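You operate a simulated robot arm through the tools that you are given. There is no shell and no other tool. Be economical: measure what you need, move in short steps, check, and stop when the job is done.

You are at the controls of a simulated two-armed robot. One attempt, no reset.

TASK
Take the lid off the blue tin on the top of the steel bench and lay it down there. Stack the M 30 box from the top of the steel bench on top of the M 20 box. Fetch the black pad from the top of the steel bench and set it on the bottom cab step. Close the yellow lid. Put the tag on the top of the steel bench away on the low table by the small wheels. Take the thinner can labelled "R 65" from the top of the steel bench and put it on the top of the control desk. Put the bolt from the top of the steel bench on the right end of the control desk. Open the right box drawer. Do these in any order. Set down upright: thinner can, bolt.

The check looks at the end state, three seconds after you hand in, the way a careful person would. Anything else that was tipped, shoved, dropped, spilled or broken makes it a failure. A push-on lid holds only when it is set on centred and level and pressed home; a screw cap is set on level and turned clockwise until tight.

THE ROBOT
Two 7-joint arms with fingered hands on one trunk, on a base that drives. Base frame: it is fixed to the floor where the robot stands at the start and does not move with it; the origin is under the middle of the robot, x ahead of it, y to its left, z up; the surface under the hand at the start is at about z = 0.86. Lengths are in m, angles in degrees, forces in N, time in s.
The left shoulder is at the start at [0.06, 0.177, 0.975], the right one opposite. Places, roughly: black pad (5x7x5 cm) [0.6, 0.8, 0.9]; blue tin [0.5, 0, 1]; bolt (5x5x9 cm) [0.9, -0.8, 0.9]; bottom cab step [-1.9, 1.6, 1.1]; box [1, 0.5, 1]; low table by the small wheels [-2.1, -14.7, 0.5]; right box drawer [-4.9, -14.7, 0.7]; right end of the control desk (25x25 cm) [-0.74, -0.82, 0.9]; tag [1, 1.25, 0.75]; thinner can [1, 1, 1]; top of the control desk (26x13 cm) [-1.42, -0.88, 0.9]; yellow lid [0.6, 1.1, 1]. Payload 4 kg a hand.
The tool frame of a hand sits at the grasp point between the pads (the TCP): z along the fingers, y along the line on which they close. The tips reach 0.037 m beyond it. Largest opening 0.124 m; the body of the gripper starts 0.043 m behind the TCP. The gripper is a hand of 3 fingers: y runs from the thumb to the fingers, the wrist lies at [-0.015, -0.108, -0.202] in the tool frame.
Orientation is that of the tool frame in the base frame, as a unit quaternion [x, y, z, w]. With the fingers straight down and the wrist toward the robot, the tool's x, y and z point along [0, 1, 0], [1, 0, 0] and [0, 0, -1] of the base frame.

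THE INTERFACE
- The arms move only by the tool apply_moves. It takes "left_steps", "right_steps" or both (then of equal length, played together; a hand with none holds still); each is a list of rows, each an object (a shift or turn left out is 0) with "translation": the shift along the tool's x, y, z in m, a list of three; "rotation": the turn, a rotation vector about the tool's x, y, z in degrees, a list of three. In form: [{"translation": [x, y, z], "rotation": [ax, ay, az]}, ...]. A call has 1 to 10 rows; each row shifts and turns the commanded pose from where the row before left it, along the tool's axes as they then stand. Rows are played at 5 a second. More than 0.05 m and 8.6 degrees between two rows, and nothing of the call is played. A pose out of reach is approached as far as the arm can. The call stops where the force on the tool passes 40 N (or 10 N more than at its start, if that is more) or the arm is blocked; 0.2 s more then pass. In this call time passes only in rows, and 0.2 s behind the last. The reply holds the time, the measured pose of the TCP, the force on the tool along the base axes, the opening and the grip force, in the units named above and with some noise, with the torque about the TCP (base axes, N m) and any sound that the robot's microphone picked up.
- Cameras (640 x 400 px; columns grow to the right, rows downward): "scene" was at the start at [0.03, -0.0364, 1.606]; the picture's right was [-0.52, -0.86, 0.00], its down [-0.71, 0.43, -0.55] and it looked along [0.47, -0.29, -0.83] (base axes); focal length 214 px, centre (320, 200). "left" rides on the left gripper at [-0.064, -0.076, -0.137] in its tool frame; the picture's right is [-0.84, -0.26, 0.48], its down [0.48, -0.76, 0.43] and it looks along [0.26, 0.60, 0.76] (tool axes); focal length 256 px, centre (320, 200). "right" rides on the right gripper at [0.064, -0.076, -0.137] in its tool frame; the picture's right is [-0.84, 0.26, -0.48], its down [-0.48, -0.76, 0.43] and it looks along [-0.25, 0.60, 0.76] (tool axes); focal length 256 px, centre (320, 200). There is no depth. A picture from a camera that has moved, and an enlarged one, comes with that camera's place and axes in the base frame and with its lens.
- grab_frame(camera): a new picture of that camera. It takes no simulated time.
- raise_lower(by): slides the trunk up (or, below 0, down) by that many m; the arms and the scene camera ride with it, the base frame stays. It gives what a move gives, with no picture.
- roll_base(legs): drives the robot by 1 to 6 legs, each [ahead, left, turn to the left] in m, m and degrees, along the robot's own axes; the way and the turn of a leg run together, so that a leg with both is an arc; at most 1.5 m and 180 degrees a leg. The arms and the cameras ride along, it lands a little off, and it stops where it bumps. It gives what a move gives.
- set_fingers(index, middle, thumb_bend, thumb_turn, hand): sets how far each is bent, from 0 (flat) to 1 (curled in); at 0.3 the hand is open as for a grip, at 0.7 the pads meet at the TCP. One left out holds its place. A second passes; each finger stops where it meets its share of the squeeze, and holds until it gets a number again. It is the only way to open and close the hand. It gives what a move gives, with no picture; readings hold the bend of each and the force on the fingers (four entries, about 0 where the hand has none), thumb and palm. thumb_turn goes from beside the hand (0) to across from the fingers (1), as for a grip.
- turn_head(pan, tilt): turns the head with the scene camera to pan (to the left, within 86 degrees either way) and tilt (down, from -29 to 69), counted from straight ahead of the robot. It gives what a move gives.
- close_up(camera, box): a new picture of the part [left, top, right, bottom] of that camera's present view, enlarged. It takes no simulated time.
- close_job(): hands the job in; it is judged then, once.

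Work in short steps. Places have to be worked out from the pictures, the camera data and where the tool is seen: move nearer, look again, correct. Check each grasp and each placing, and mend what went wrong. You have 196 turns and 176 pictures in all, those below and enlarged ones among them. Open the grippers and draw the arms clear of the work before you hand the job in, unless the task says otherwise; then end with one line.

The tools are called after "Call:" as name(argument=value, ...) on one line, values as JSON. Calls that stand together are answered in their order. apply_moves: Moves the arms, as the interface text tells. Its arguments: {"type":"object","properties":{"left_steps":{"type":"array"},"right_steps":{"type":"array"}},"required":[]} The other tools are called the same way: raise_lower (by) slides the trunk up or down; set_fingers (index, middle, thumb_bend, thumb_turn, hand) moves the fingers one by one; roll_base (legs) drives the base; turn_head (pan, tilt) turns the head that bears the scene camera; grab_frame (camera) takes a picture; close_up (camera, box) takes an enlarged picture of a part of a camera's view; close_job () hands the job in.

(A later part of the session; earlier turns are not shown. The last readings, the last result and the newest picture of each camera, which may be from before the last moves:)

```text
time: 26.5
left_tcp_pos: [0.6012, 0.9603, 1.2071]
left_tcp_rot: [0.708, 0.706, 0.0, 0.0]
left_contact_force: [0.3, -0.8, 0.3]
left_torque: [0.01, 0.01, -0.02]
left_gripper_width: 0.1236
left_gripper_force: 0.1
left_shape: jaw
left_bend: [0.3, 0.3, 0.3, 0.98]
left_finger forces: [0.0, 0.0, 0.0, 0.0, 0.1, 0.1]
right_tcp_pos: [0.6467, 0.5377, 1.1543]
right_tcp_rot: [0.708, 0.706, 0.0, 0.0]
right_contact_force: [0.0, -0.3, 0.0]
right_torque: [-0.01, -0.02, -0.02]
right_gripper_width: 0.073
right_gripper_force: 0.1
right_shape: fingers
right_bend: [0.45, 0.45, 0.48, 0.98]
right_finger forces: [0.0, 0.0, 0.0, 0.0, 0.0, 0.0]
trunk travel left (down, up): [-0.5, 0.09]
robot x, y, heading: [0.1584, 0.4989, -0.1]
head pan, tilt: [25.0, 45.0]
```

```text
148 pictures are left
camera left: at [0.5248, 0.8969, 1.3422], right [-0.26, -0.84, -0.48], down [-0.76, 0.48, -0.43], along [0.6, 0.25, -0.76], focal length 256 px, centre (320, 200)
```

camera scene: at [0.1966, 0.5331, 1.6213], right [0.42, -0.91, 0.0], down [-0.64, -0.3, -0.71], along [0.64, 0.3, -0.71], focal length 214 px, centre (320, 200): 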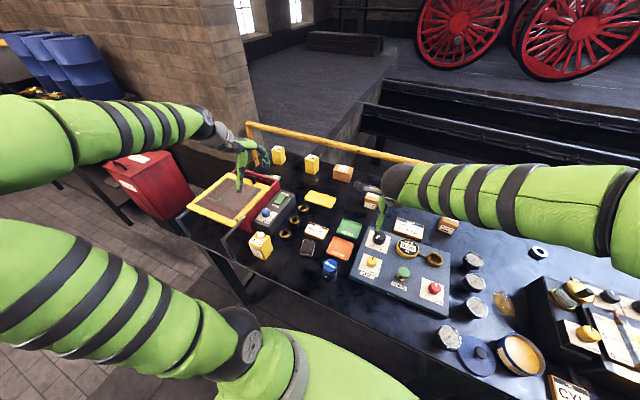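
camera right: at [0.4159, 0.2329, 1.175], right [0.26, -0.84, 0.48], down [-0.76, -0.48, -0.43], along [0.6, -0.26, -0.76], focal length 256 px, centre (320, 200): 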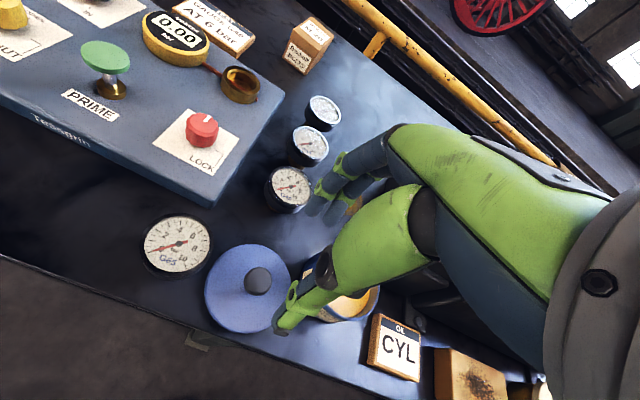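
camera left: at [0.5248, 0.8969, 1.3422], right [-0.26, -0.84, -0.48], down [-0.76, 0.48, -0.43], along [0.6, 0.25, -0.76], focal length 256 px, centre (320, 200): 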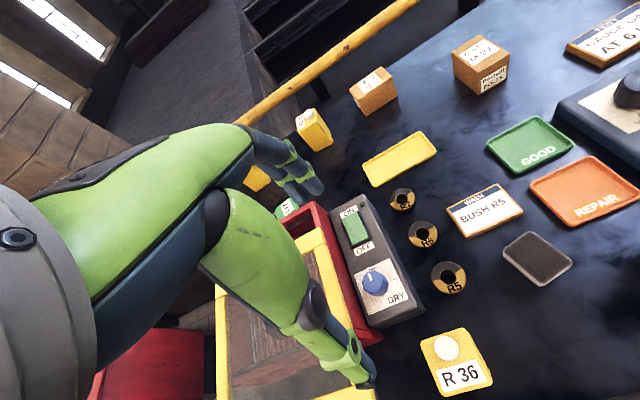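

The M 30 box is at about (1.088, 0.811). I creep 0.08 m ahead, and bring the left hand over it high.

Call:
roll_base(legs=[[0.08, 0, 0]])

Call:
apply_moves(left_steps=[{"translation": [-0.03, 0.038, 0]}, {"translation": [-0.03, 0.038, 0]}, {"translation": [-0.03, 0.038, 0]}, {"translation": [-0.03, 0.038, 0]}, {"translation": [-0.03, 0.038, 0.0]}, {"translation": [0, 0.045, 0.02]}, {"translation": [0, 0.045, 0.02]}, {"translation": [0, 0.045, 0.02]}])

Call:
grab_frame(camera="left")

Call:
close_up(camera="scene", box=[260, 110, 420, 210])

```text
time: 27.6
left_tcp_pos: [0.6815, 0.9595, 1.2074]
left_tcp_rot: [0.708, 0.707, -0.001, -0.001]
left_contact_force: [1.2, -1.1, -1.2]
left_torque: [-0.01, 0.01, 0.05]
left_gripper_width: 0.1237
left_gripper_force: 0.1
left_shape: jaw
left_bend: [0.3, 0.3, 0.3, 0.98]
left_finger forces: [0.0, 0.0, 0.1, 0.0, 0.1, 0.0]
right_tcp_pos: [0.7284, 0.5367, 1.1541]
right_tcp_rot: [0.708, 0.706, 0.0, -0.001]
right_contact_force: [-0.2, 1.2, 0.0]
right_torque: [0.01, 0.02, 0.0]
right_gripper_width: 0.0729
right_gripper_force: 0.1
right_shape: fingers
right_bend: [0.45, 0.45, 0.48, 0.98]
right_finger forces: [0.1, 0.0, 0.1, 0.0, 0.1, 0.1]
trunk travel left (down, up): [-0.5, 0.09]
robot x, y, heading: [0.2318, 0.4986, -0.1]
head pan, tilt: [25.0, 45.0]
```

```text
time: 29.4
left_tcp_pos: [1.0061, 0.8121, 1.1467]
left_tcp_rot: [0.707, 0.707, -0.001, -0.001]
left_contact_force: [-0.2, 0.0, -0.8]
left_torque: [-0.02, 0.02, 0.02]
left_gripper_width: 0.1236
left_gripper_force: 0.1
left_shape: jaw
left_bend: [0.3, 0.3, 0.3, 0.98]
left_finger forces: [0.0, 0.0, 0.0, 0.0, 0.0, 0.0]
right_tcp_pos: [0.7296, 0.5379, 1.1532]
right_tcp_rot: [0.708, 0.706, -0.001, -0.001]
right_contact_force: [0.9, -0.8, -0.8]
right_torque: [0.01, 0.01, -0.02]
right_gripper_width: 0.0731
right_gripper_force: 0.0
right_shape: fingers
right_bend: [0.45, 0.45, 0.48, 0.98]
right_finger forces: [0.0, 0.0, 0.0, 0.0, 0.1, 0.0]
trunk travel left (down, up): [-0.5, 0.09]
robot x, y, heading: [0.2314, 0.496, -0.1]
head pan, tilt: [25.0, 45.0]
```

```text
147 pictures are left
camera left: at [0.9302, 0.7496, 1.2819], right [-0.26, -0.84, -0.48], down [-0.76, 0.48, -0.43], along [0.6, 0.25, -0.76], focal length 256 px, centre (320, 200)
```

left: 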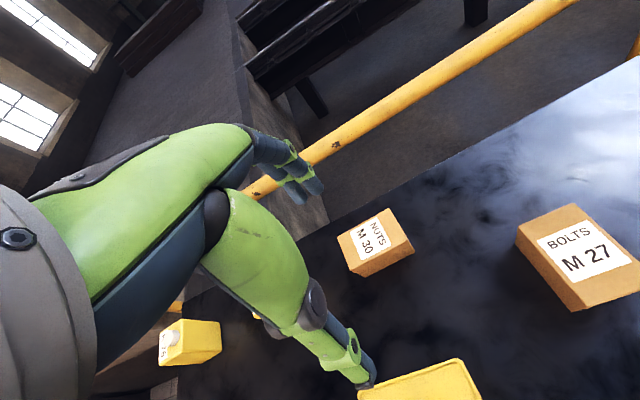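

```text
4.00 times, centred on (340, 160) of scene
camera zoom: at [0.2775, 0.5331, 1.6212], right [0.42, -0.91, 0.0], down [-0.64, -0.3, -0.71], along [0.64, 0.3, -0.71], focal length 858 px, centre (240, 360)
```

zoom: 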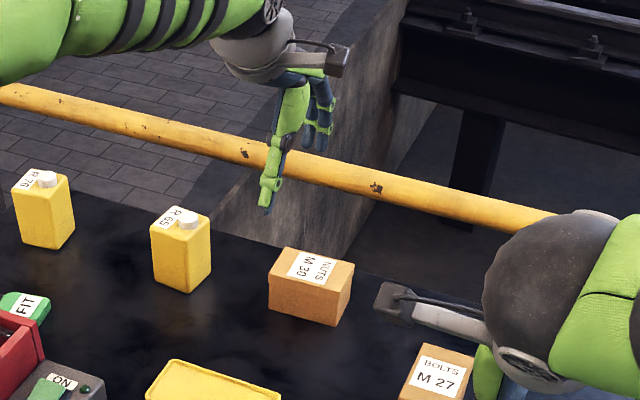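

Box top centre is (1.093, 0.81), about 0.07 wide in x, yaw about +9°. I turn the hand 8°, move over it, open and look before descending.

Call:
apply_moves(left_steps=[{"translation": [0, 0.044, 0], "rotation": [0, 0, 0]}, {"translation": [-0.002, 0.043, 0]}, {"translation": [0, 0, 0.04], "rotation": [0, 0, -8]}, {"translation": [0, 0, 0.045]}, {"translation": [0, 0, 0.03]}])

Call:
grab_frame(camera="left")

Call:
close_up(camera="scene", box=[280, 140, 380, 202])

```text
time: 30.6
left_tcp_pos: [1.0923, 0.807, 1.0311]
left_tcp_rot: [0.656, 0.755, 0.0, 0.001]
left_contact_force: [-0.7, 0.5, -0.4]
left_torque: [0.01, 0.02, 0.05]
left_gripper_width: 0.1238
left_gripper_force: 0.0
left_shape: jaw
left_bend: [0.3, 0.3, 0.3, 0.98]
left_finger forces: [0.0, 0.0, 0.1, 0.1, 0.0, 0.1]
right_tcp_pos: [0.7274, 0.5367, 1.1539]
right_tcp_rot: [0.708, 0.706, 0.0, 0.0]
right_contact_force: [0.7, 0.6, -0.1]
right_torque: [-0.03, -0.03, 0.03]
right_gripper_width: 0.0732
right_gripper_force: 0.0
right_shape: fingers
right_bend: [0.45, 0.45, 0.48, 0.98]
right_finger forces: [0.1, 0.1, 0.1, 0.1, 0.0, 0.0]
trunk travel left (down, up): [-0.5, 0.09]
robot x, y, heading: [0.2355, 0.4992, 0.0]
head pan, tilt: [25.0, 45.0]
```

```text
145 pictures are left
camera left: at [1.0249, 0.7338, 1.1661], right [-0.14, -0.87, -0.48], down [-0.82, 0.37, -0.43], along [0.56, 0.34, -0.76], focal length 256 px, centre (320, 200)
```

left: 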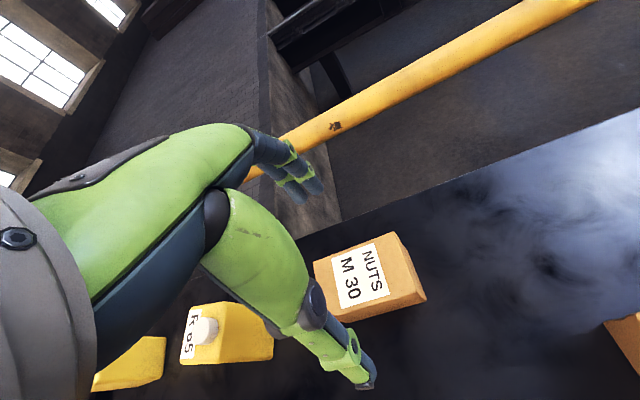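

```text
6.40 times, centred on (330, 171) of scene
camera zoom: at [0.276, 0.5327, 1.6213], right [0.42, -0.91, 0.0], down [-0.64, -0.3, -0.71], along [0.64, 0.3, -0.71], focal length 1373 px, centre (256, 386)
```

zoom: 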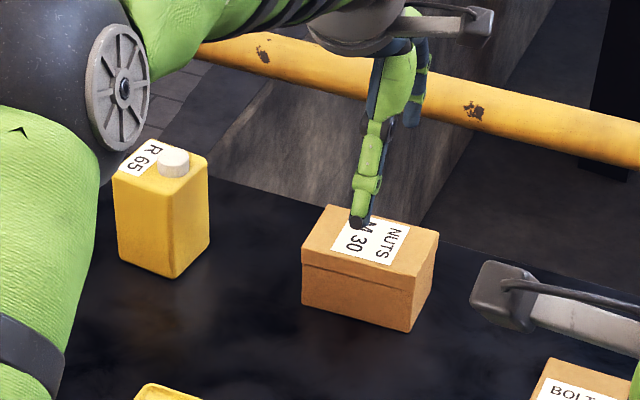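

Box yaw is nearer 4°; centre (1.096, 0.81). I correct and descend around it.

Call:
apply_moves(left_steps=[{"translation": [0.003, 0.004, 0.03], "rotation": [0, 0, 4]}, {"translation": [0, 0, 0.04]}, {"translation": [0, 0, 0.03]}, {"translation": [0, 0, 0.015]}])

Call:
grab_frame(camera="left")

Call:
close_up(camera="scene", box=[280, 140, 380, 202])

```text
time: 31.6
left_tcp_pos: [1.0943, 0.8113, 0.9163]
left_tcp_rot: [0.683, 0.731, 0.0, 0.0]
left_contact_force: [0.5, 0.0, -0.7]
left_torque: [0.0, 0.03, 0.0]
left_gripper_width: 0.1239
left_gripper_force: 0.0
left_shape: jaw
left_bend: [0.3, 0.3, 0.3, 0.98]
left_finger forces: [0.1, 0.0, 0.0, 0.0, 0.0, 0.0]
right_tcp_pos: [0.7276, 0.5372, 1.1546]
right_tcp_rot: [0.708, 0.706, 0.001, 0.0]
right_contact_force: [0.4, 0.2, 0.4]
right_torque: [-0.01, 0.0, 0.02]
right_gripper_width: 0.0734
right_gripper_force: 0.1
right_shape: fingers
right_bend: [0.45, 0.45, 0.48, 0.98]
right_finger forces: [0.1, 0.0, 0.1, 0.0, 0.1, 0.1]
trunk travel left (down, up): [-0.5, 0.09]
robot x, y, heading: [0.2348, 0.4961, 0.1]
head pan, tilt: [25.0, 45.0]
```

```text
143 pictures are left
camera left: at [1.0233, 0.7432, 1.0514], right [-0.2, -0.85, -0.48], down [-0.79, 0.43, -0.43], along [0.58, 0.3, -0.76], focal length 256 px, centre (320, 200)
```

left: 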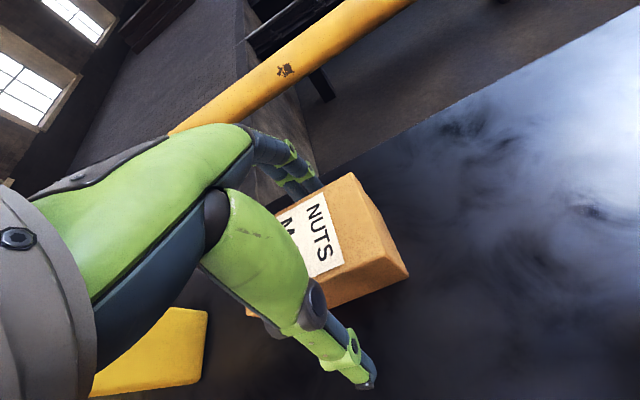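

```text
6.40 times, centred on (330, 171) of scene
camera zoom: at [0.2761, 0.5329, 1.6212], right [0.42, -0.91, 0.0], down [-0.64, -0.3, -0.71], along [0.64, 0.3, -0.71], focal length 1373 px, centre (256, 386)
```

zoom: 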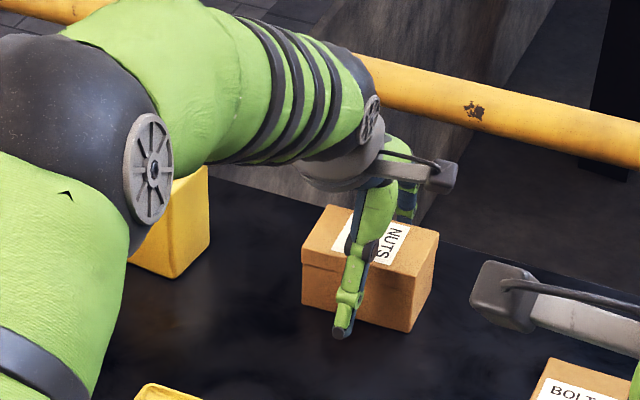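

Thumb is in front, fingers behind the box, centred. I close.

Call:
set_fingers(hand="left", index=0.65, middle=0.65, thumb_bend=0.65)

Call:
apply_moves(left_steps=[{"translation": [0, 0, -0.02]}, {"translation": [0, 0, -0.04]}, {"translation": [0, 0, -0.045]}])

Call:
grab_frame(camera="left")

Call:
close_up(camera="scene", box=[240, 110, 400, 210])

```text
time: 32.5
left_tcp_pos: [1.0927, 0.8119, 0.9202]
left_tcp_rot: [0.682, 0.732, 0.001, 0.002]
left_contact_force: [-4.2, 4.5, 18.6]
left_torque: [0.03, -0.49, -0.1]
left_gripper_width: 0.0663
left_gripper_force: 35.2
left_shape: fingers
left_bend: [0.49, 0.5, 0.57, 0.97]
left_finger forces: [16.9, 14.2, 0.1, 0.1, 37.8, 0.0]
right_tcp_pos: [0.7255, 0.5383, 1.1557]
right_tcp_rot: [0.708, 0.706, 0.001, 0.001]
right_contact_force: [0.4, -0.2, -0.5]
right_torque: [0.0, 0.05, 0.02]
right_gripper_width: 0.0729
right_gripper_force: 0.0
right_shape: fingers
right_bend: [0.45, 0.45, 0.48, 0.98]
right_finger forces: [0.1, 0.1, 0.0, 0.0, 0.1, 0.0]
trunk travel left (down, up): [-0.5, 0.09]
robot x, y, heading: [0.2312, 0.4977, -0.3]
head pan, tilt: [25.0, 45.0]
```

```text
time: 33.4
left_tcp_pos: [1.0939, 0.8107, 1.0201]
left_tcp_rot: [0.682, 0.731, -0.001, -0.001]
left_contact_force: [0.3, 0.7, -3.6]
left_torque: [-0.03, 0.04, 0.02]
left_gripper_width: 0.0649
left_gripper_force: 32.0
left_shape: fingers
left_bend: [0.49, 0.5, 0.58, 0.96]
left_finger forces: [19.0, 13.3, 0.0, 0.0, 32.1, 0.0]
right_tcp_pos: [0.7275, 0.537, 1.1532]
right_tcp_rot: [0.708, 0.706, -0.001, 0.0]
right_contact_force: [0.4, -0.2, -1.3]
right_torque: [0.0, -0.02, -0.03]
right_gripper_width: 0.0732
right_gripper_force: 0.1
right_shape: fingers
right_bend: [0.45, 0.45, 0.48, 0.98]
right_finger forces: [0.0, 0.0, 0.1, 0.1, 0.1, 0.1]
trunk travel left (down, up): [-0.5, 0.09]
robot x, y, heading: [0.2337, 0.5003, 0.0]
head pan, tilt: [25.0, 45.0]
```

```text
141 pictures are left
camera left: at [1.0232, 0.7418, 1.1549], right [-0.2, -0.85, -0.48], down [-0.79, 0.43, -0.43], along [0.58, 0.29, -0.76], focal length 256 px, centre (320, 200)
```

left: 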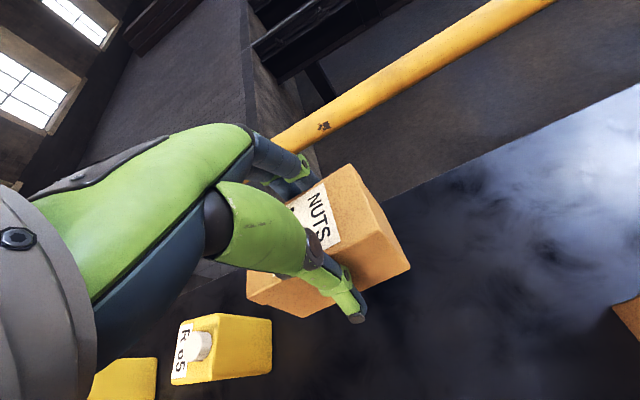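

```text
4.00 times, centred on (320, 160) of scene
camera zoom: at [0.2756, 0.5327, 1.6211], right [0.42, -0.91, 0.0], down [-0.64, -0.3, -0.71], along [0.64, 0.3, -0.71], focal length 858 px, centre (320, 360)
```

zoom: 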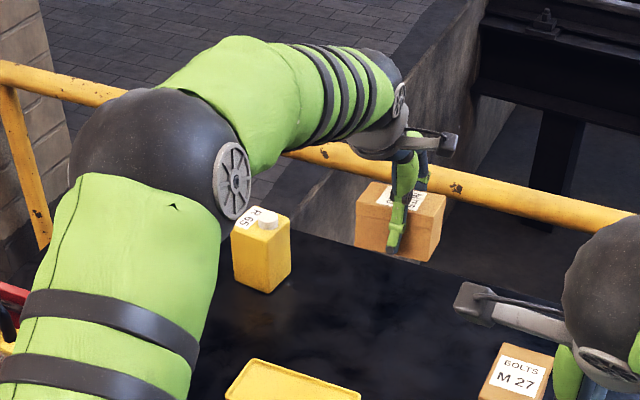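

Box held at 32 N. I raise it and drive right 0.5 m and back 0.05 to put it near the M 20 box.

Call:
apply_moves(left_steps=[{"translation": [0, -0.02, -0.04]}, {"translation": [0, -0.02, -0.04]}, {"translation": [0, -0.02, -0.04]}])

Call:
roll_base(legs=[[-0.04, 0, 0], [0, -0.48, 0]])

Call:
turn_head(pan=15, tilt=42)

Call:
grab_frame(camera="scene")

Call:
grab_frame(camera="left")

```text
time: 34.1
left_tcp_pos: [1.0342, 0.8088, 1.1405]
left_tcp_rot: [0.682, 0.731, -0.001, 0.0]
left_contact_force: [-0.1, -0.4, -3.3]
left_torque: [-0.03, 0.04, -0.03]
left_gripper_width: 0.0646
left_gripper_force: 31.7
left_shape: fingers
left_bend: [0.49, 0.5, 0.58, 0.96]
left_finger forces: [18.6, 13.0, 0.1, 0.0, 31.3, 0.0]
right_tcp_pos: [0.7261, 0.5375, 1.1542]
right_tcp_rot: [0.708, 0.706, 0.0, 0.0]
right_contact_force: [-0.4, -0.7, -0.6]
right_torque: [0.02, 0.01, 0.02]
right_gripper_width: 0.0729
right_gripper_force: 0.1
right_shape: fingers
right_bend: [0.45, 0.45, 0.48, 0.98]
right_finger forces: [0.0, 0.1, 0.0, 0.0, 0.1, 0.0]
trunk travel left (down, up): [-0.5, 0.09]
robot x, y, heading: [0.2312, 0.496, 0.1]
head pan, tilt: [25.0, 45.0]
```

```text
time: 36.7
left_tcp_pos: [0.9291, 0.6222, 1.141]
left_tcp_rot: [0.649, 0.761, 0.0, -0.001]
left_contact_force: [0.7, -1.4, -3.6]
left_torque: [-0.03, 0.02, 0.01]
left_gripper_width: 0.0641
left_gripper_force: 30.8
left_shape: fingers
left_bend: [0.49, 0.5, 0.58, 0.96]
left_finger forces: [18.0, 13.1, 0.1, 0.1, 30.7, 0.0]
right_tcp_pos: [0.6454, 0.3232, 1.1562]
right_tcp_rot: [0.678, 0.735, 0.001, -0.001]
right_contact_force: [0.0, 0.2, 0.2]
right_torque: [0.02, -0.03, 0.03]
right_gripper_width: 0.0729
right_gripper_force: 0.0
right_shape: fingers
right_bend: [0.45, 0.45, 0.48, 0.98]
right_finger forces: [0.0, 0.0, 0.0, 0.0, 0.1, 0.0]
trunk travel left (down, up): [-0.5, 0.09]
robot x, y, heading: [0.1556, 0.2443, 4.7]
head pan, tilt: [25.0, 45.0]
stopped in leg 2: the robot was blocked; the commanded pose is now the measured one
```

```text
time: 37.5
left_tcp_pos: [0.9306, 0.6227, 1.1388]
left_tcp_rot: [0.65, 0.76, -0.001, -0.001]
left_contact_force: [0.0, 1.0, -3.4]
left_torque: [0.0, 0.05, 0.02]
left_gripper_width: 0.0639
left_gripper_force: 31.0
left_shape: fingers
left_bend: [0.49, 0.5, 0.58, 0.96]
left_finger forces: [18.1, 13.0, 0.1, 0.1, 30.7, 0.0]
right_tcp_pos: [0.6466, 0.3246, 1.1532]
right_tcp_rot: [0.677, 0.736, -0.001, -0.001]
right_contact_force: [0.6, 0.4, -0.1]
right_torque: [0.01, 0.02, 0.01]
right_gripper_width: 0.0729
right_gripper_force: 0.0
right_shape: fingers
right_bend: [0.45, 0.45, 0.48, 0.98]
right_finger forces: [0.0, 0.0, 0.0, 0.0, 0.0, 0.0]
trunk travel left (down, up): [-0.5, 0.09]
robot x, y, heading: [0.1573, 0.245, 4.8]
head pan, tilt: [15.0, 42.0]
```

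```text
139 pictures are left
camera scene: at [0.2059, 0.2709, 1.6255], right [0.34, -0.94, 0.0], down [-0.63, -0.23, -0.74], along [0.7, 0.25, -0.67], focal length 214 px, centre (320, 200)
```

scene: 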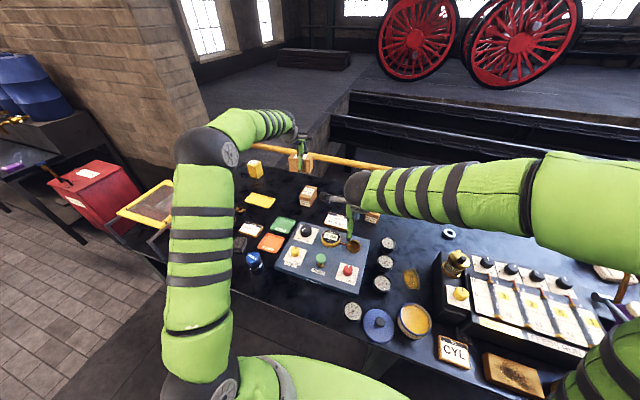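

```text
138 pictures are left
camera left: at [0.8662, 0.5494, 1.2743], right [-0.12, -0.87, -0.48], down [-0.83, 0.36, -0.43], along [0.55, 0.35, -0.76], focal length 256 px, centre (320, 200)
```

left: 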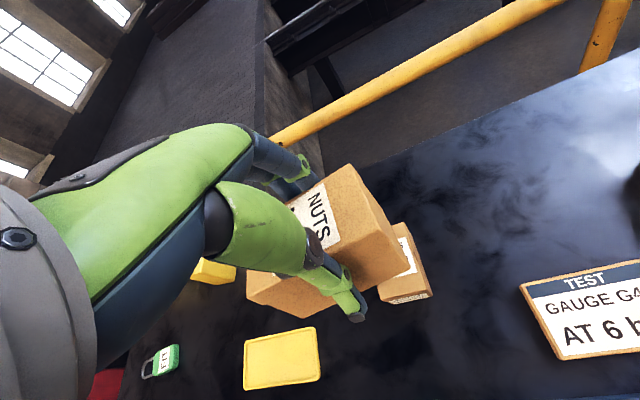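

A bench leg blocked the drive, but from here M 20 is straight ahead at 0.8 m, reachable. I pull the right hand back and move the left hand right, then look.

Call:
apply_moves(right_steps=[{"translation": [-0.02, -0.045, 0]}, {"translation": [-0.02, -0.045, 0]}, {"translation": [-0.02, -0.045, 0]}, {"translation": [0, -0.02, 0]}], left_steps=[{"translation": [-0.043, 0, 0]}, {"translation": [-0.043, 0, 0]}, {"translation": [-0.043, 0, 0]}, {"translation": [-0.02, 0, 0]}])

Call:
grab_frame(camera="left")

Call:
close_up(camera="scene", box=[290, 150, 450, 250])

```text
time: 38.5
left_tcp_pos: [0.9555, 0.4785, 1.1387]
left_tcp_rot: [0.65, 0.76, -0.001, -0.002]
left_contact_force: [0.1, 0.0, -3.8]
left_torque: [0.0, 0.06, -0.02]
left_gripper_width: 0.0643
left_gripper_force: 31.1
left_shape: fingers
left_bend: [0.49, 0.5, 0.58, 0.96]
left_finger forces: [17.8, 12.8, 0.0, 0.1, 30.1, 0.0]
right_tcp_pos: [0.4974, 0.2532, 1.1542]
right_tcp_rot: [0.677, 0.736, -0.002, 0.0]
right_contact_force: [0.1, 0.2, 0.7]
right_torque: [-0.01, 0.01, -0.02]
right_gripper_width: 0.0733
right_gripper_force: 0.1
right_shape: fingers
right_bend: [0.45, 0.45, 0.48, 0.98]
right_finger forces: [0.0, 0.0, 0.0, 0.0, 0.0, 0.0]
trunk travel left (down, up): [-0.5, 0.09]
robot x, y, heading: [0.1586, 0.2451, 4.9]
head pan, tilt: [15.0, 42.0]
```

```text
137 pictures are left
camera left: at [0.8896, 0.4035, 1.2731], right [-0.12, -0.87, -0.48], down [-0.83, 0.36, -0.43], along [0.55, 0.35, -0.76], focal length 256 px, centre (320, 200)
```

left: 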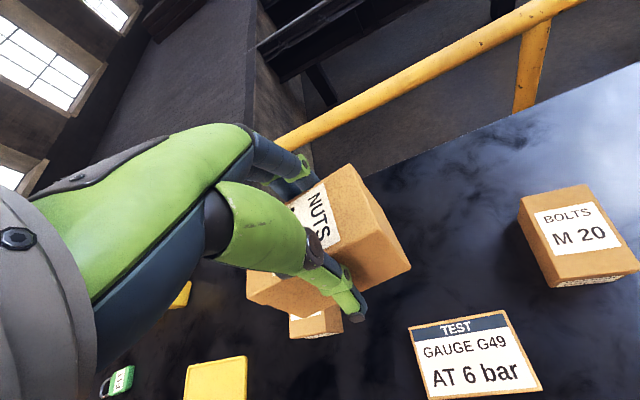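

```text
4.00 times, centred on (370, 200) of scene
camera zoom: at [0.2064, 0.2714, 1.6255], right [0.34, -0.94, 0.0], down [-0.63, -0.23, -0.74], along [0.7, 0.25, -0.67], focal length 858 px, centre (120, 200)
```

zoom: 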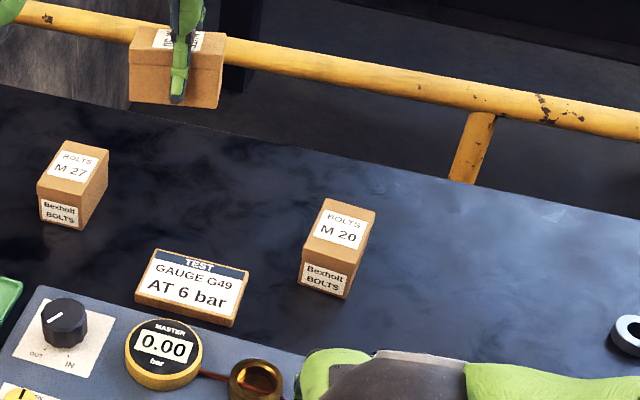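

M 20's top centre is about (0.978, 0.272), z 0.913. I carry M 30 over it, squaring the yaw, and hold about 5 cm above.

Call:
apply_moves(left_steps=[{"translation": [-0.0415, -0.002, 0]}, {"translation": [-0.0415, -0.002, 0]}, {"translation": [-0.0415, -0.002, 0]}, {"translation": [-0.0415, -0.002, 0]}, {"translation": [-0.0415, -0.002, 0]}, {"translation": [0, 0, 0.04], "rotation": [0, 0, 8]}, {"translation": [0, 0, 0.045]}, {"translation": [0, 0, 0.03]}])

Call:
grab_frame(camera="left")

Call:
close_up(camera="scene", box=[320, 150, 440, 225])

```text
time: 40.2
left_tcp_pos: [0.9771, 0.2697, 1.0242]
left_tcp_rot: [0.701, 0.713, -0.001, -0.001]
left_contact_force: [0.6, -0.2, -3.7]
left_torque: [-0.02, 0.03, -0.02]
left_gripper_width: 0.0643
left_gripper_force: 29.9
left_shape: fingers
left_bend: [0.49, 0.5, 0.58, 0.96]
left_finger forces: [17.2, 12.8, 0.0, 0.0, 29.4, 0.1]
right_tcp_pos: [0.4977, 0.2524, 1.1555]
right_tcp_rot: [0.677, 0.736, 0.0, -0.001]
right_contact_force: [0.0, 0.6, 0.0]
right_torque: [-0.01, 0.03, 0.0]
right_gripper_width: 0.073
right_gripper_force: 0.0
right_shape: fingers
right_bend: [0.45, 0.45, 0.48, 0.98]
right_finger forces: [0.0, 0.1, 0.0, 0.0, 0.0, 0.1]
trunk travel left (down, up): [-0.5, 0.09]
robot x, y, heading: [0.1544, 0.2415, 4.7]
head pan, tilt: [15.0, 42.0]
```

```text
135 pictures are left
camera left: at [0.9029, 0.2063, 1.1586], right [-0.24, -0.84, -0.48], down [-0.77, 0.47, -0.43], along [0.59, 0.27, -0.76], focal length 256 px, centre (320, 200)
```

left: 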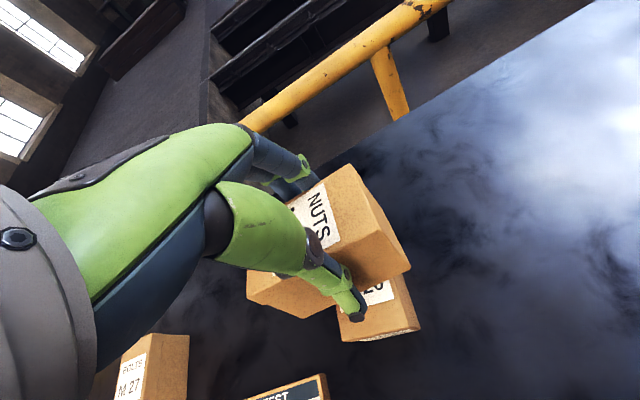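

```text
5.33 times, centred on (380, 188) of scene
camera zoom: at [0.2065, 0.271, 1.6256], right [0.34, -0.94, 0.0], down [-0.63, -0.23, -0.74], along [0.7, 0.25, -0.67], focal length 1144 px, centre (0, 267)
```

zoom: 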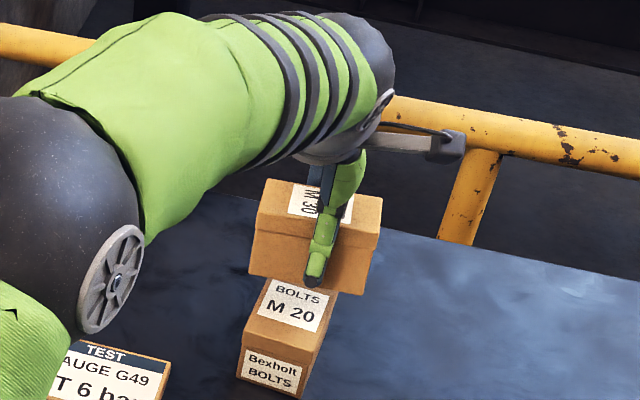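

Aligned. I lower to near contact then in fine steps.

Call:
apply_moves(left_steps=[{"translation": [0.002, 0.002, 0.03]}, {"translation": [0, 0, 0.012]}, {"translation": [0, 0, 0.004]}, {"translation": [0, 0, 0.004]}, {"translation": [0, 0, 0.004]}])

Call:
close_up(camera="scene", box=[320, 150, 440, 225])

```text
time: 41.5
left_tcp_pos: [0.981, 0.2725, 0.9814]
left_tcp_rot: [0.701, 0.713, 0.004, 0.007]
left_contact_force: [-5.6, 3.8, 19.2]
left_torque: [0.1, -0.44, 0.08]
left_gripper_width: 0.0645
left_gripper_force: 33.1
left_shape: fingers
left_bend: [0.49, 0.5, 0.58, 0.96]
left_finger forces: [16.2, 13.0, 0.1, 0.1, 36.9, 0.0]
right_tcp_pos: [0.4957, 0.2533, 1.1547]
right_tcp_rot: [0.678, 0.735, 0.0, 0.0]
right_contact_force: [0.2, 0.1, 0.6]
right_torque: [0.01, 0.01, 0.01]
right_gripper_width: 0.0732
right_gripper_force: 0.1
right_shape: fingers
right_bend: [0.45, 0.45, 0.48, 0.98]
right_finger forces: [0.0, 0.0, 0.0, 0.0, 0.1, 0.0]
trunk travel left (down, up): [-0.5, 0.09]
robot x, y, heading: [0.1563, 0.245, 5.0]
head pan, tilt: [15.0, 42.0]
stopped in row 5 (left hand): the force on the tool passed its limit at 42 N (the readings are from after the stop); the commanded pose is now the measured one
```

```text
5.33 times, centred on (380, 188) of scene
camera zoom: at [0.2045, 0.271, 1.6255], right [0.34, -0.94, 0.0], down [-0.63, -0.23, -0.74], along [0.7, 0.25, -0.67], focal length 1144 px, centre (0, 267)
```

zoom: 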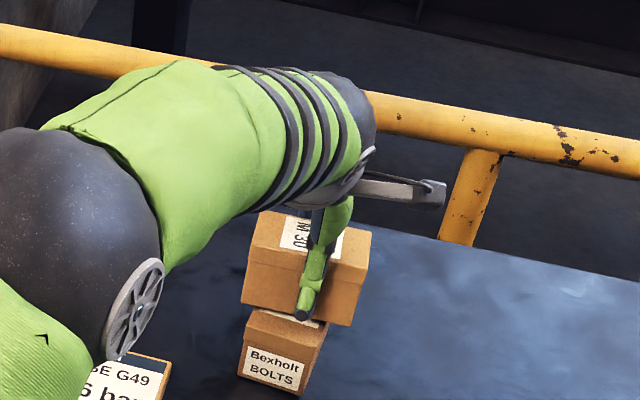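

Resting. I relieve the press 2 mm, then open the fingers.

Call:
apply_moves(left_steps=[{"translation": [0, 0, -0.003]}])

Call:
set_fingers(hand="left", index=0.44, middle=0.44, thumb_bend=0.5)

Call:
set_fingers(hand="left", index=0.3, middle=0.3, thumb_bend=0.3)

Call:
apply_moves(left_steps=[{"translation": [0, 0, -0.03]}, {"translation": [0, 0, -0.05]}, {"translation": [0, 0, -0.05]}, {"translation": [0, 0, -0.03]}])

Call:
grab_frame(camera="left")

Call:
close_up(camera="scene", box=[320, 150, 440, 225])

```text
time: 41.9
left_tcp_pos: [0.9793, 0.2729, 0.9826]
left_tcp_rot: [0.702, 0.712, 0.002, 0.006]
left_contact_force: [-2.0, 3.0, 14.2]
left_torque: [0.13, -0.53, 0.04]
left_gripper_width: 0.0648
left_gripper_force: 32.5
left_shape: fingers
left_bend: [0.49, 0.5, 0.58, 0.96]
left_finger forces: [17.1, 13.6, 0.0, 0.1, 34.5, 0.1]
right_tcp_pos: [0.4956, 0.2538, 1.1551]
right_tcp_rot: [0.678, 0.735, 0.0, 0.0]
right_contact_force: [0.0, -0.5, 0.0]
right_torque: [-0.02, -0.01, 0.04]
right_gripper_width: 0.0732
right_gripper_force: 0.0
right_shape: fingers
right_bend: [0.45, 0.45, 0.48, 0.98]
right_finger forces: [0.1, 0.1, 0.1, 0.0, 0.0, 0.0]
trunk travel left (down, up): [-0.5, 0.09]
robot x, y, heading: [0.159, 0.2467, 5.2]
head pan, tilt: [15.0, 42.0]
```

```text
time: 42.9
left_tcp_pos: [0.9801, 0.2722, 0.9805]
left_tcp_rot: [0.701, 0.713, 0.002, 0.003]
left_contact_force: [-1.3, 0.3, -0.3]
left_torque: [0.01, -0.05, 0.03]
left_gripper_width: 0.0727
left_gripper_force: 0.8
left_shape: fingers
left_bend: [0.44, 0.44, 0.5, 0.97]
left_finger forces: [0.0, 0.0, 0.0, 0.0, 1.1, 0.1]
right_tcp_pos: [0.4962, 0.2533, 1.1541]
right_tcp_rot: [0.678, 0.735, 0.0, -0.001]
right_contact_force: [0.6, -0.1, 0.0]
right_torque: [-0.01, -0.02, 0.01]
right_gripper_width: 0.0728
right_gripper_force: 0.1
right_shape: fingers
right_bend: [0.45, 0.45, 0.48, 0.98]
right_finger forces: [0.0, 0.0, 0.0, 0.1, 0.0, 0.0]
trunk travel left (down, up): [-0.5, 0.09]
robot x, y, heading: [0.1565, 0.2435, 4.9]
head pan, tilt: [15.0, 42.0]
```

```text
time: 43.9
left_tcp_pos: [0.9787, 0.2717, 0.981]
left_tcp_rot: [0.701, 0.713, 0.002, 0.004]
left_contact_force: [0.1, -0.6, 0.2]
left_torque: [0.01, -0.01, 0.03]
left_gripper_width: 0.1231
left_gripper_force: 0.0
left_shape: fingers
left_bend: [0.3, 0.3, 0.3, 0.97]
left_finger forces: [0.0, 0.1, 0.0, 0.0, 0.0, 0.0]
right_tcp_pos: [0.4959, 0.2522, 1.1558]
right_tcp_rot: [0.678, 0.735, -0.001, -0.001]
right_contact_force: [0.4, 0.4, 0.3]
right_torque: [-0.02, 0.0, -0.03]
right_gripper_width: 0.0734
right_gripper_force: 0.1
right_shape: fingers
right_bend: [0.45, 0.45, 0.48, 0.98]
right_finger forces: [0.0, 0.0, 0.0, 0.0, 0.0, 0.0]
trunk travel left (down, up): [-0.5, 0.09]
robot x, y, heading: [0.1603, 0.2461, 4.8]
head pan, tilt: [15.0, 42.0]
```

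```text
time: 44.9
left_tcp_pos: [0.9776, 0.272, 1.1422]
left_tcp_rot: [0.701, 0.713, 0.003, 0.003]
left_contact_force: [0.3, -0.6, 0.3]
left_torque: [0.01, 0.0, 0.01]
left_gripper_width: 0.1236
left_gripper_force: 0.0
left_shape: fingers
left_bend: [0.3, 0.3, 0.3, 0.97]
left_finger forces: [0.1, 0.1, 0.0, 0.1, 0.0, 0.0]
right_tcp_pos: [0.4976, 0.2536, 1.1546]
right_tcp_rot: [0.677, 0.736, 0.0, 0.0]
right_contact_force: [-0.4, -0.2, -0.5]
right_torque: [-0.01, -0.01, 0.0]
right_gripper_width: 0.0732
right_gripper_force: 0.1
right_shape: fingers
right_bend: [0.45, 0.45, 0.48, 0.98]
right_finger forces: [0.0, 0.1, 0.1, 0.0, 0.0, 0.0]
trunk travel left (down, up): [-0.5, 0.09]
robot x, y, heading: [0.1557, 0.2467, 4.9]
head pan, tilt: [15.0, 42.0]
```

```text
132 pictures are left
camera left: at [0.9022, 0.208, 1.2767], right [-0.24, -0.84, -0.48], down [-0.76, 0.47, -0.44], along [0.6, 0.26, -0.76], focal length 256 px, centre (320, 200)
```

left: 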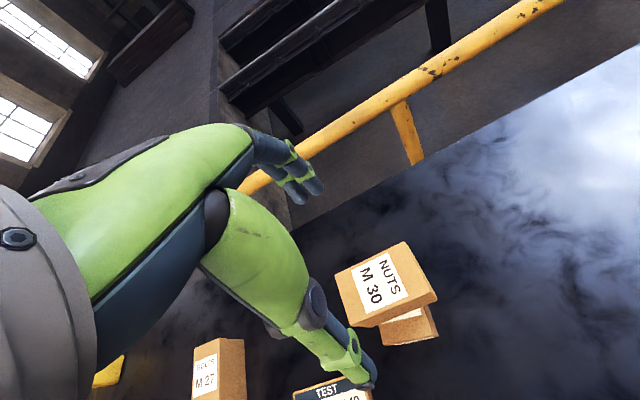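

```text
5.33 times, centred on (380, 188) of scene
camera zoom: at [0.2056, 0.271, 1.6255], right [0.34, -0.94, 0.0], down [-0.63, -0.23, -0.74], along [0.7, 0.25, -0.67], focal length 1144 px, centre (0, 267)
```

zoom: 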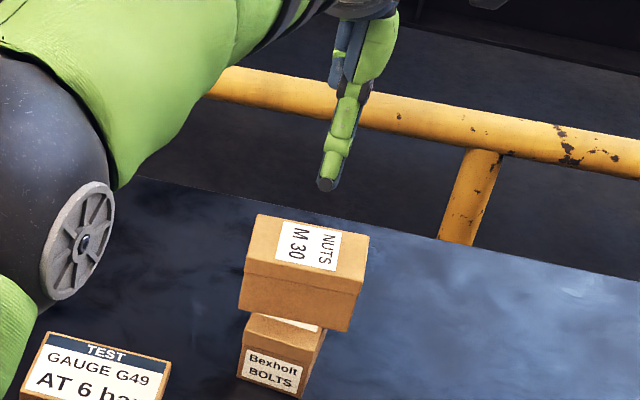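

Stack is good. Now I drive left to the can/pad/lid area, straightening the heading.

Call:
apply_moves(left_steps=[{"translation": [0, -0.05, 0]}, {"translation": [0, -0.05, 0]}, {"translation": [0, -0.05, 0]}, {"translation": [0, -0.05, 0]}])

Call:
roll_base(legs=[[-0.02, 0.1, -4.9], [0.05, 0.37, 0]])

Call:
turn_head(pan=30, tilt=45)

Call:
grab_frame(camera="scene")

Call:
grab_frame(camera="left")

```text
time: 45.9
left_tcp_pos: [0.7785, 0.269, 1.1401]
left_tcp_rot: [0.702, 0.713, 0.003, 0.005]
left_contact_force: [0.0, -0.1, 0.1]
left_torque: [0.01, -0.01, -0.01]
left_gripper_width: 0.1233
left_gripper_force: 0.1
left_shape: fingers
left_bend: [0.3, 0.3, 0.3, 0.98]
left_finger forces: [0.0, 0.1, 0.0, 0.0, 0.0, 0.0]
right_tcp_pos: [0.4966, 0.2521, 1.155]
right_tcp_rot: [0.677, 0.736, 0.001, -0.001]
right_contact_force: [-1.0, -0.4, -0.1]
right_torque: [-0.04, -0.01, 0.0]
right_gripper_width: 0.073
right_gripper_force: 0.1
right_shape: fingers
right_bend: [0.45, 0.45, 0.48, 0.98]
right_finger forces: [0.0, 0.0, 0.1, 0.0, 0.0, 0.1]
trunk travel left (down, up): [-0.5, 0.09]
robot x, y, heading: [0.158, 0.2451, 4.7]
head pan, tilt: [15.0, 42.0]
```

```text
time: 49.0
left_tcp_pos: [0.8052, 0.684, 1.1393]
left_tcp_rot: [0.732, 0.681, 0.002, 0.004]
left_contact_force: [0.3, -0.3, -0.5]
left_torque: [-0.03, 0.03, 0.02]
left_gripper_width: 0.1235
left_gripper_force: 0.0
left_shape: fingers
left_bend: [0.3, 0.3, 0.3, 0.98]
left_finger forces: [0.1, 0.0, 0.0, 0.0, 0.0, 0.0]
right_tcp_pos: [0.5225, 0.6919, 1.1553]
right_tcp_rot: [0.708, 0.706, -0.001, -0.001]
right_contact_force: [-0.3, 0.0, 0.1]
right_torque: [0.0, 0.03, -0.01]
right_gripper_width: 0.0732
right_gripper_force: 0.0
right_shape: fingers
right_bend: [0.45, 0.45, 0.48, 0.98]
right_finger forces: [0.0, 0.0, 0.0, 0.1, 0.1, 0.0]
trunk travel left (down, up): [-0.5, 0.09]
robot x, y, heading: [0.182, 0.7157, -0.1]
head pan, tilt: [15.0, 42.0]
```

```text
time: 49.8
left_tcp_pos: [0.8049, 0.6831, 1.1392]
left_tcp_rot: [0.732, 0.681, 0.004, 0.004]
left_contact_force: [0.3, 1.1, -0.3]
left_torque: [-0.01, -0.03, 0.01]
left_gripper_width: 0.123
left_gripper_force: 0.2
left_shape: fingers
left_bend: [0.3, 0.3, 0.3, 0.98]
left_finger forces: [0.1, 0.0, 0.0, 0.0, 0.0, 0.0]
right_tcp_pos: [0.523, 0.691, 1.1548]
right_tcp_rot: [0.709, 0.705, -0.001, -0.001]
right_contact_force: [0.4, 0.0, -0.7]
right_torque: [0.01, -0.01, -0.01]
right_gripper_width: 0.0729
right_gripper_force: 0.1
right_shape: fingers
right_bend: [0.45, 0.45, 0.48, 0.98]
right_finger forces: [0.0, 0.1, 0.0, 0.0, 0.1, 0.1]
trunk travel left (down, up): [-0.5, 0.09]
robot x, y, heading: [0.1827, 0.714, -0.3]
head pan, tilt: [30.0, 45.0]
```

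```text
130 pictures are left
camera scene: at [0.2238, 0.7536, 1.6212], right [0.5, -0.87, 0.0], down [-0.61, -0.35, -0.71], along [0.61, 0.35, -0.71], focal length 214 px, centre (320, 200)
```

scene: 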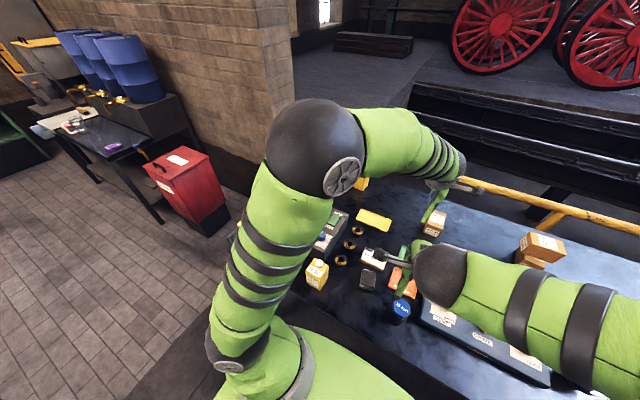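

```text
129 pictures are left
camera left: at [0.7239, 0.6257, 1.2742], right [-0.31, -0.82, -0.48], down [-0.72, 0.54, -0.44], along [0.62, 0.21, -0.76], focal length 256 px, centre (320, 200)
```

left: 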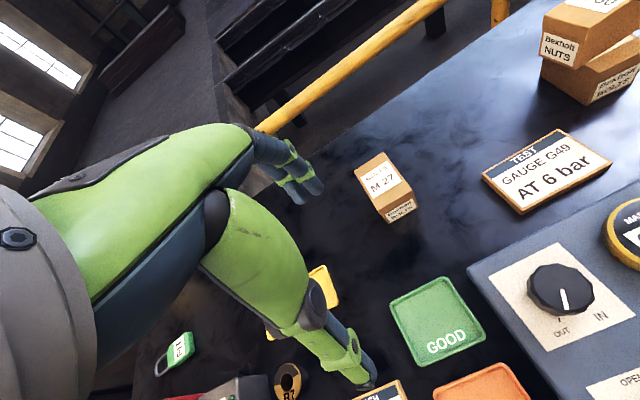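

I swing the left hand left/up so both cameras can see the lid, tag and cans.

Call:
apply_moves(left_steps=[{"translation": [0.043, 0, -0.02]}, {"translation": [0.043, 0, -0.02]}, {"translation": [0.045, 0, -0.01], "rotation": [0, 0, -4]}, {"translation": [0.048, 0, 0]}, {"translation": [0.048, 0, 0]}, {"translation": [0.048, 0, 0]}, {"translation": [0.048, 0, 0]}])

Call:
grab_frame(camera="left")

Call:
turn_head(pan=45, tilt=42)

Call:
grab_frame(camera="scene")

```text
time: 51.4
left_tcp_pos: [0.8157, 1.0063, 1.1849]
left_tcp_rot: [0.708, 0.707, 0.001, 0.004]
left_contact_force: [-0.3, -0.8, 0.6]
left_torque: [0.01, 0.0, -0.01]
left_gripper_width: 0.1234
left_gripper_force: 0.1
left_shape: fingers
left_bend: [0.3, 0.3, 0.3, 0.98]
left_finger forces: [0.1, 0.0, 0.0, 0.0, 0.0, 0.0]
right_tcp_pos: [0.5238, 0.6921, 1.1543]
right_tcp_rot: [0.709, 0.705, 0.0, -0.001]
right_contact_force: [-1.0, 0.5, 0.3]
right_torque: [-0.01, -0.03, 0.0]
right_gripper_width: 0.0732
right_gripper_force: 0.1
right_shape: fingers
right_bend: [0.45, 0.45, 0.48, 0.98]
right_finger forces: [0.0, 0.0, 0.0, 0.0, 0.0, 0.0]
trunk travel left (down, up): [-0.5, 0.09]
robot x, y, heading: [0.1846, 0.7089, 0.0]
head pan, tilt: [30.0, 45.0]
```

```text
128 pictures are left
camera left: at [0.7384, 0.9437, 1.3209], right [-0.25, -0.84, -0.48], down [-0.75, 0.48, -0.44], along [0.6, 0.25, -0.76], focal length 256 px, centre (320, 200)
```

left: 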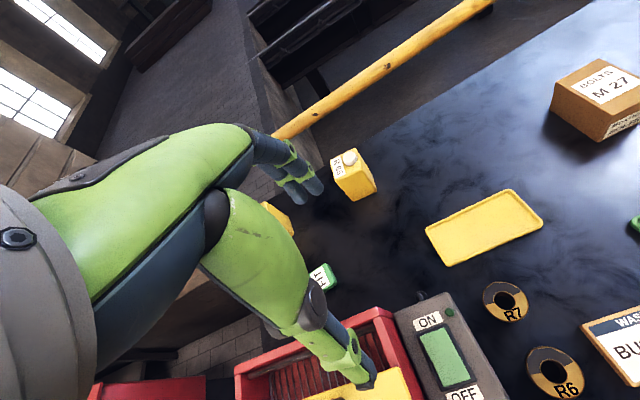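

```text
time: 52.1
left_tcp_pos: [0.8163, 1.0058, 1.1862]
left_tcp_rot: [0.707, 0.707, 0.003, 0.005]
left_contact_force: [-0.2, -0.6, 0.1]
left_torque: [0.01, -0.01, -0.01]
left_gripper_width: 0.1234
left_gripper_force: 0.1
left_shape: fingers
left_bend: [0.3, 0.3, 0.3, 0.98]
left_finger forces: [0.1, 0.0, 0.1, 0.1, 0.1, 0.0]
right_tcp_pos: [0.523, 0.6899, 1.1552]
right_tcp_rot: [0.709, 0.705, 0.0, 0.0]
right_contact_force: [0.5, 0.4, -0.1]
right_torque: [0.01, -0.02, 0.0]
right_gripper_width: 0.0731
right_gripper_force: 0.0
right_shape: fingers
right_bend: [0.45, 0.45, 0.48, 0.98]
right_finger forces: [0.1, 0.0, 0.0, 0.0, 0.1, 0.1]
trunk travel left (down, up): [-0.5, 0.09]
robot x, y, heading: [0.1867, 0.7114, -0.0]
head pan, tilt: [45.0, 42.0]
```

```text
127 pictures are left
camera scene: at [0.2126, 0.7722, 1.6255], right [0.7, -0.71, 0.0], down [-0.48, -0.47, -0.74], along [0.53, 0.52, -0.67], focal length 214 px, centre (320, 200)
```

scene: 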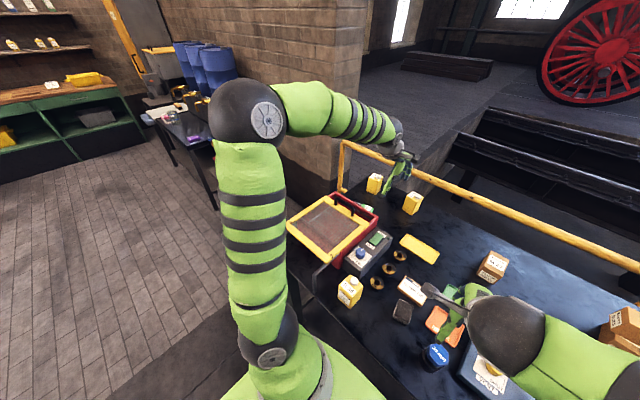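

Close-up on the red washer and its yellow lid.

Call:
close_up(camera="scene", box=[265, 160, 445, 272])

Call:
close_up(camera="left", box=[200, 130, 420, 270])

```text
3.56 times, centred on (355, 216) of scene
camera zoom: at [0.2126, 0.7722, 1.6255], right [0.7, -0.71, 0.0], down [-0.48, -0.47, -0.74], along [0.53, 0.52, -0.67], focal length 763 px, centre (196, 143)
```

zoom: 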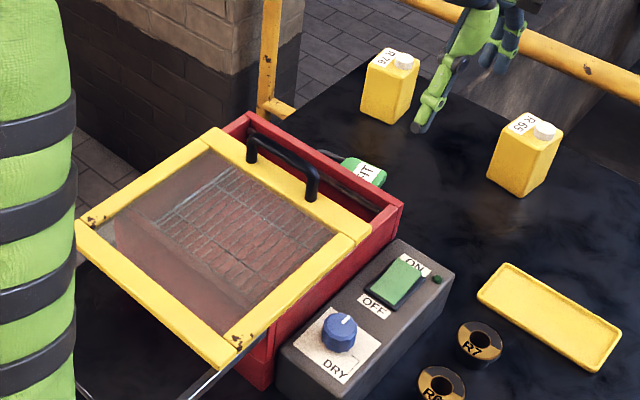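

```text
2.86 times, centred on (310, 200) of left
camera zoom: at [0.7384, 0.9423, 1.321], right [-0.25, -0.84, -0.48], down [-0.76, 0.48, -0.44], along [0.6, 0.25, -0.76], focal length 731 px, centre (349, 200)
```

zoom: 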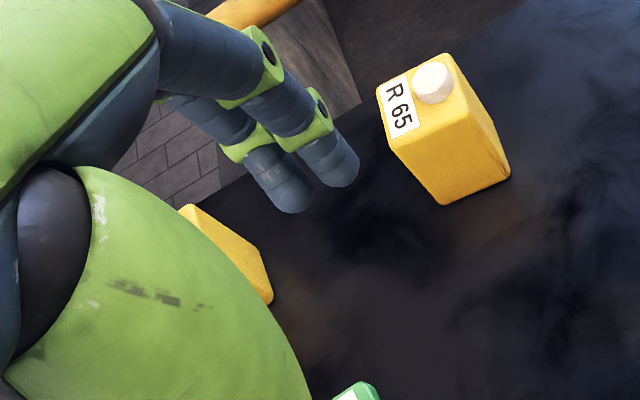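

The lid mechanism isn't clear; I draw the left hand back toward me so its camera sees the washer from the front.

Call:
apply_moves(left_steps=[{"translation": [0, -0.05, 0]}, {"translation": [0, -0.05, 0]}, {"translation": [0, -0.05, 0]}, {"translation": [0, -0.05, 0]}, {"translation": [0.0, -0.05, 0]}, {"translation": [0, -0.05, 0]}])

Call:
grab_frame(camera="left")

Call:
close_up(camera="scene", box=[240, 150, 420, 280])

```text
time: 53.5
left_tcp_pos: [0.513, 1.0041, 1.1845]
left_tcp_rot: [0.709, 0.705, 0.003, 0.005]
left_contact_force: [0.0, -0.4, -0.7]
left_torque: [-0.03, 0.0, 0.03]
left_gripper_width: 0.1234
left_gripper_force: 0.0
left_shape: fingers
left_bend: [0.3, 0.3, 0.3, 0.98]
left_finger forces: [0.0, 0.0, 0.0, 0.0, 0.0, 0.0]
right_tcp_pos: [0.5222, 0.6906, 1.1558]
right_tcp_rot: [0.709, 0.705, -0.001, -0.001]
right_contact_force: [0.6, 1.0, -0.2]
right_torque: [-0.02, 0.0, -0.02]
right_gripper_width: 0.0728
right_gripper_force: 0.0
right_shape: fingers
right_bend: [0.45, 0.45, 0.48, 0.98]
right_finger forces: [0.0, 0.0, 0.0, 0.1, 0.0, 0.0]
trunk travel left (down, up): [-0.5, 0.09]
robot x, y, heading: [0.1838, 0.7141, -0.1]
head pan, tilt: [45.0, 42.0]
```

```text
124 pictures are left
camera left: at [0.4354, 0.9413, 1.3189], right [-0.25, -0.84, -0.48], down [-0.75, 0.48, -0.44], along [0.61, 0.25, -0.75], focal length 256 px, centre (320, 200)
```

left: 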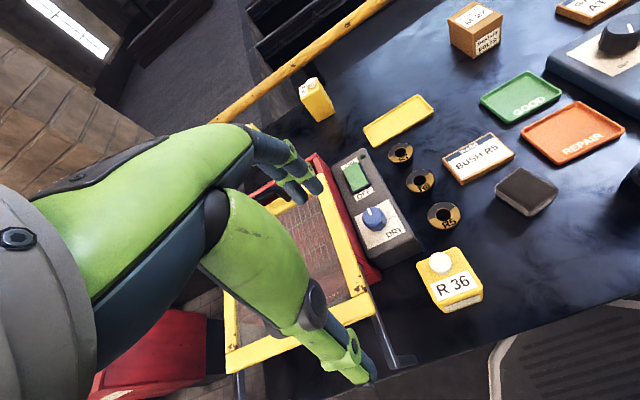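

```text
3.08 times, centred on (330, 215) of scene
camera zoom: at [0.2109, 0.772, 1.6256], right [0.7, -0.71, 0.0], down [-0.47, -0.47, -0.74], along [0.53, 0.52, -0.67], focal length 660 px, centre (289, 154)
```

zoom: 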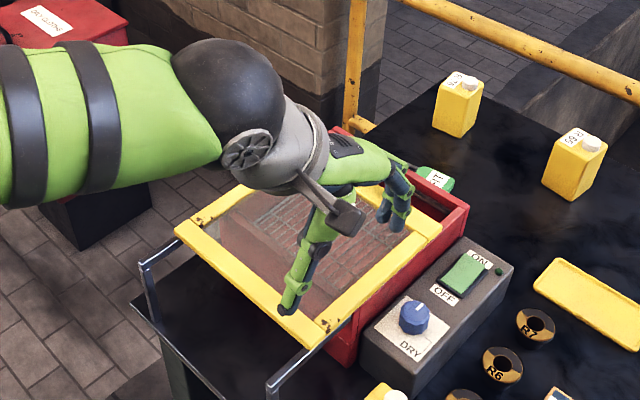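

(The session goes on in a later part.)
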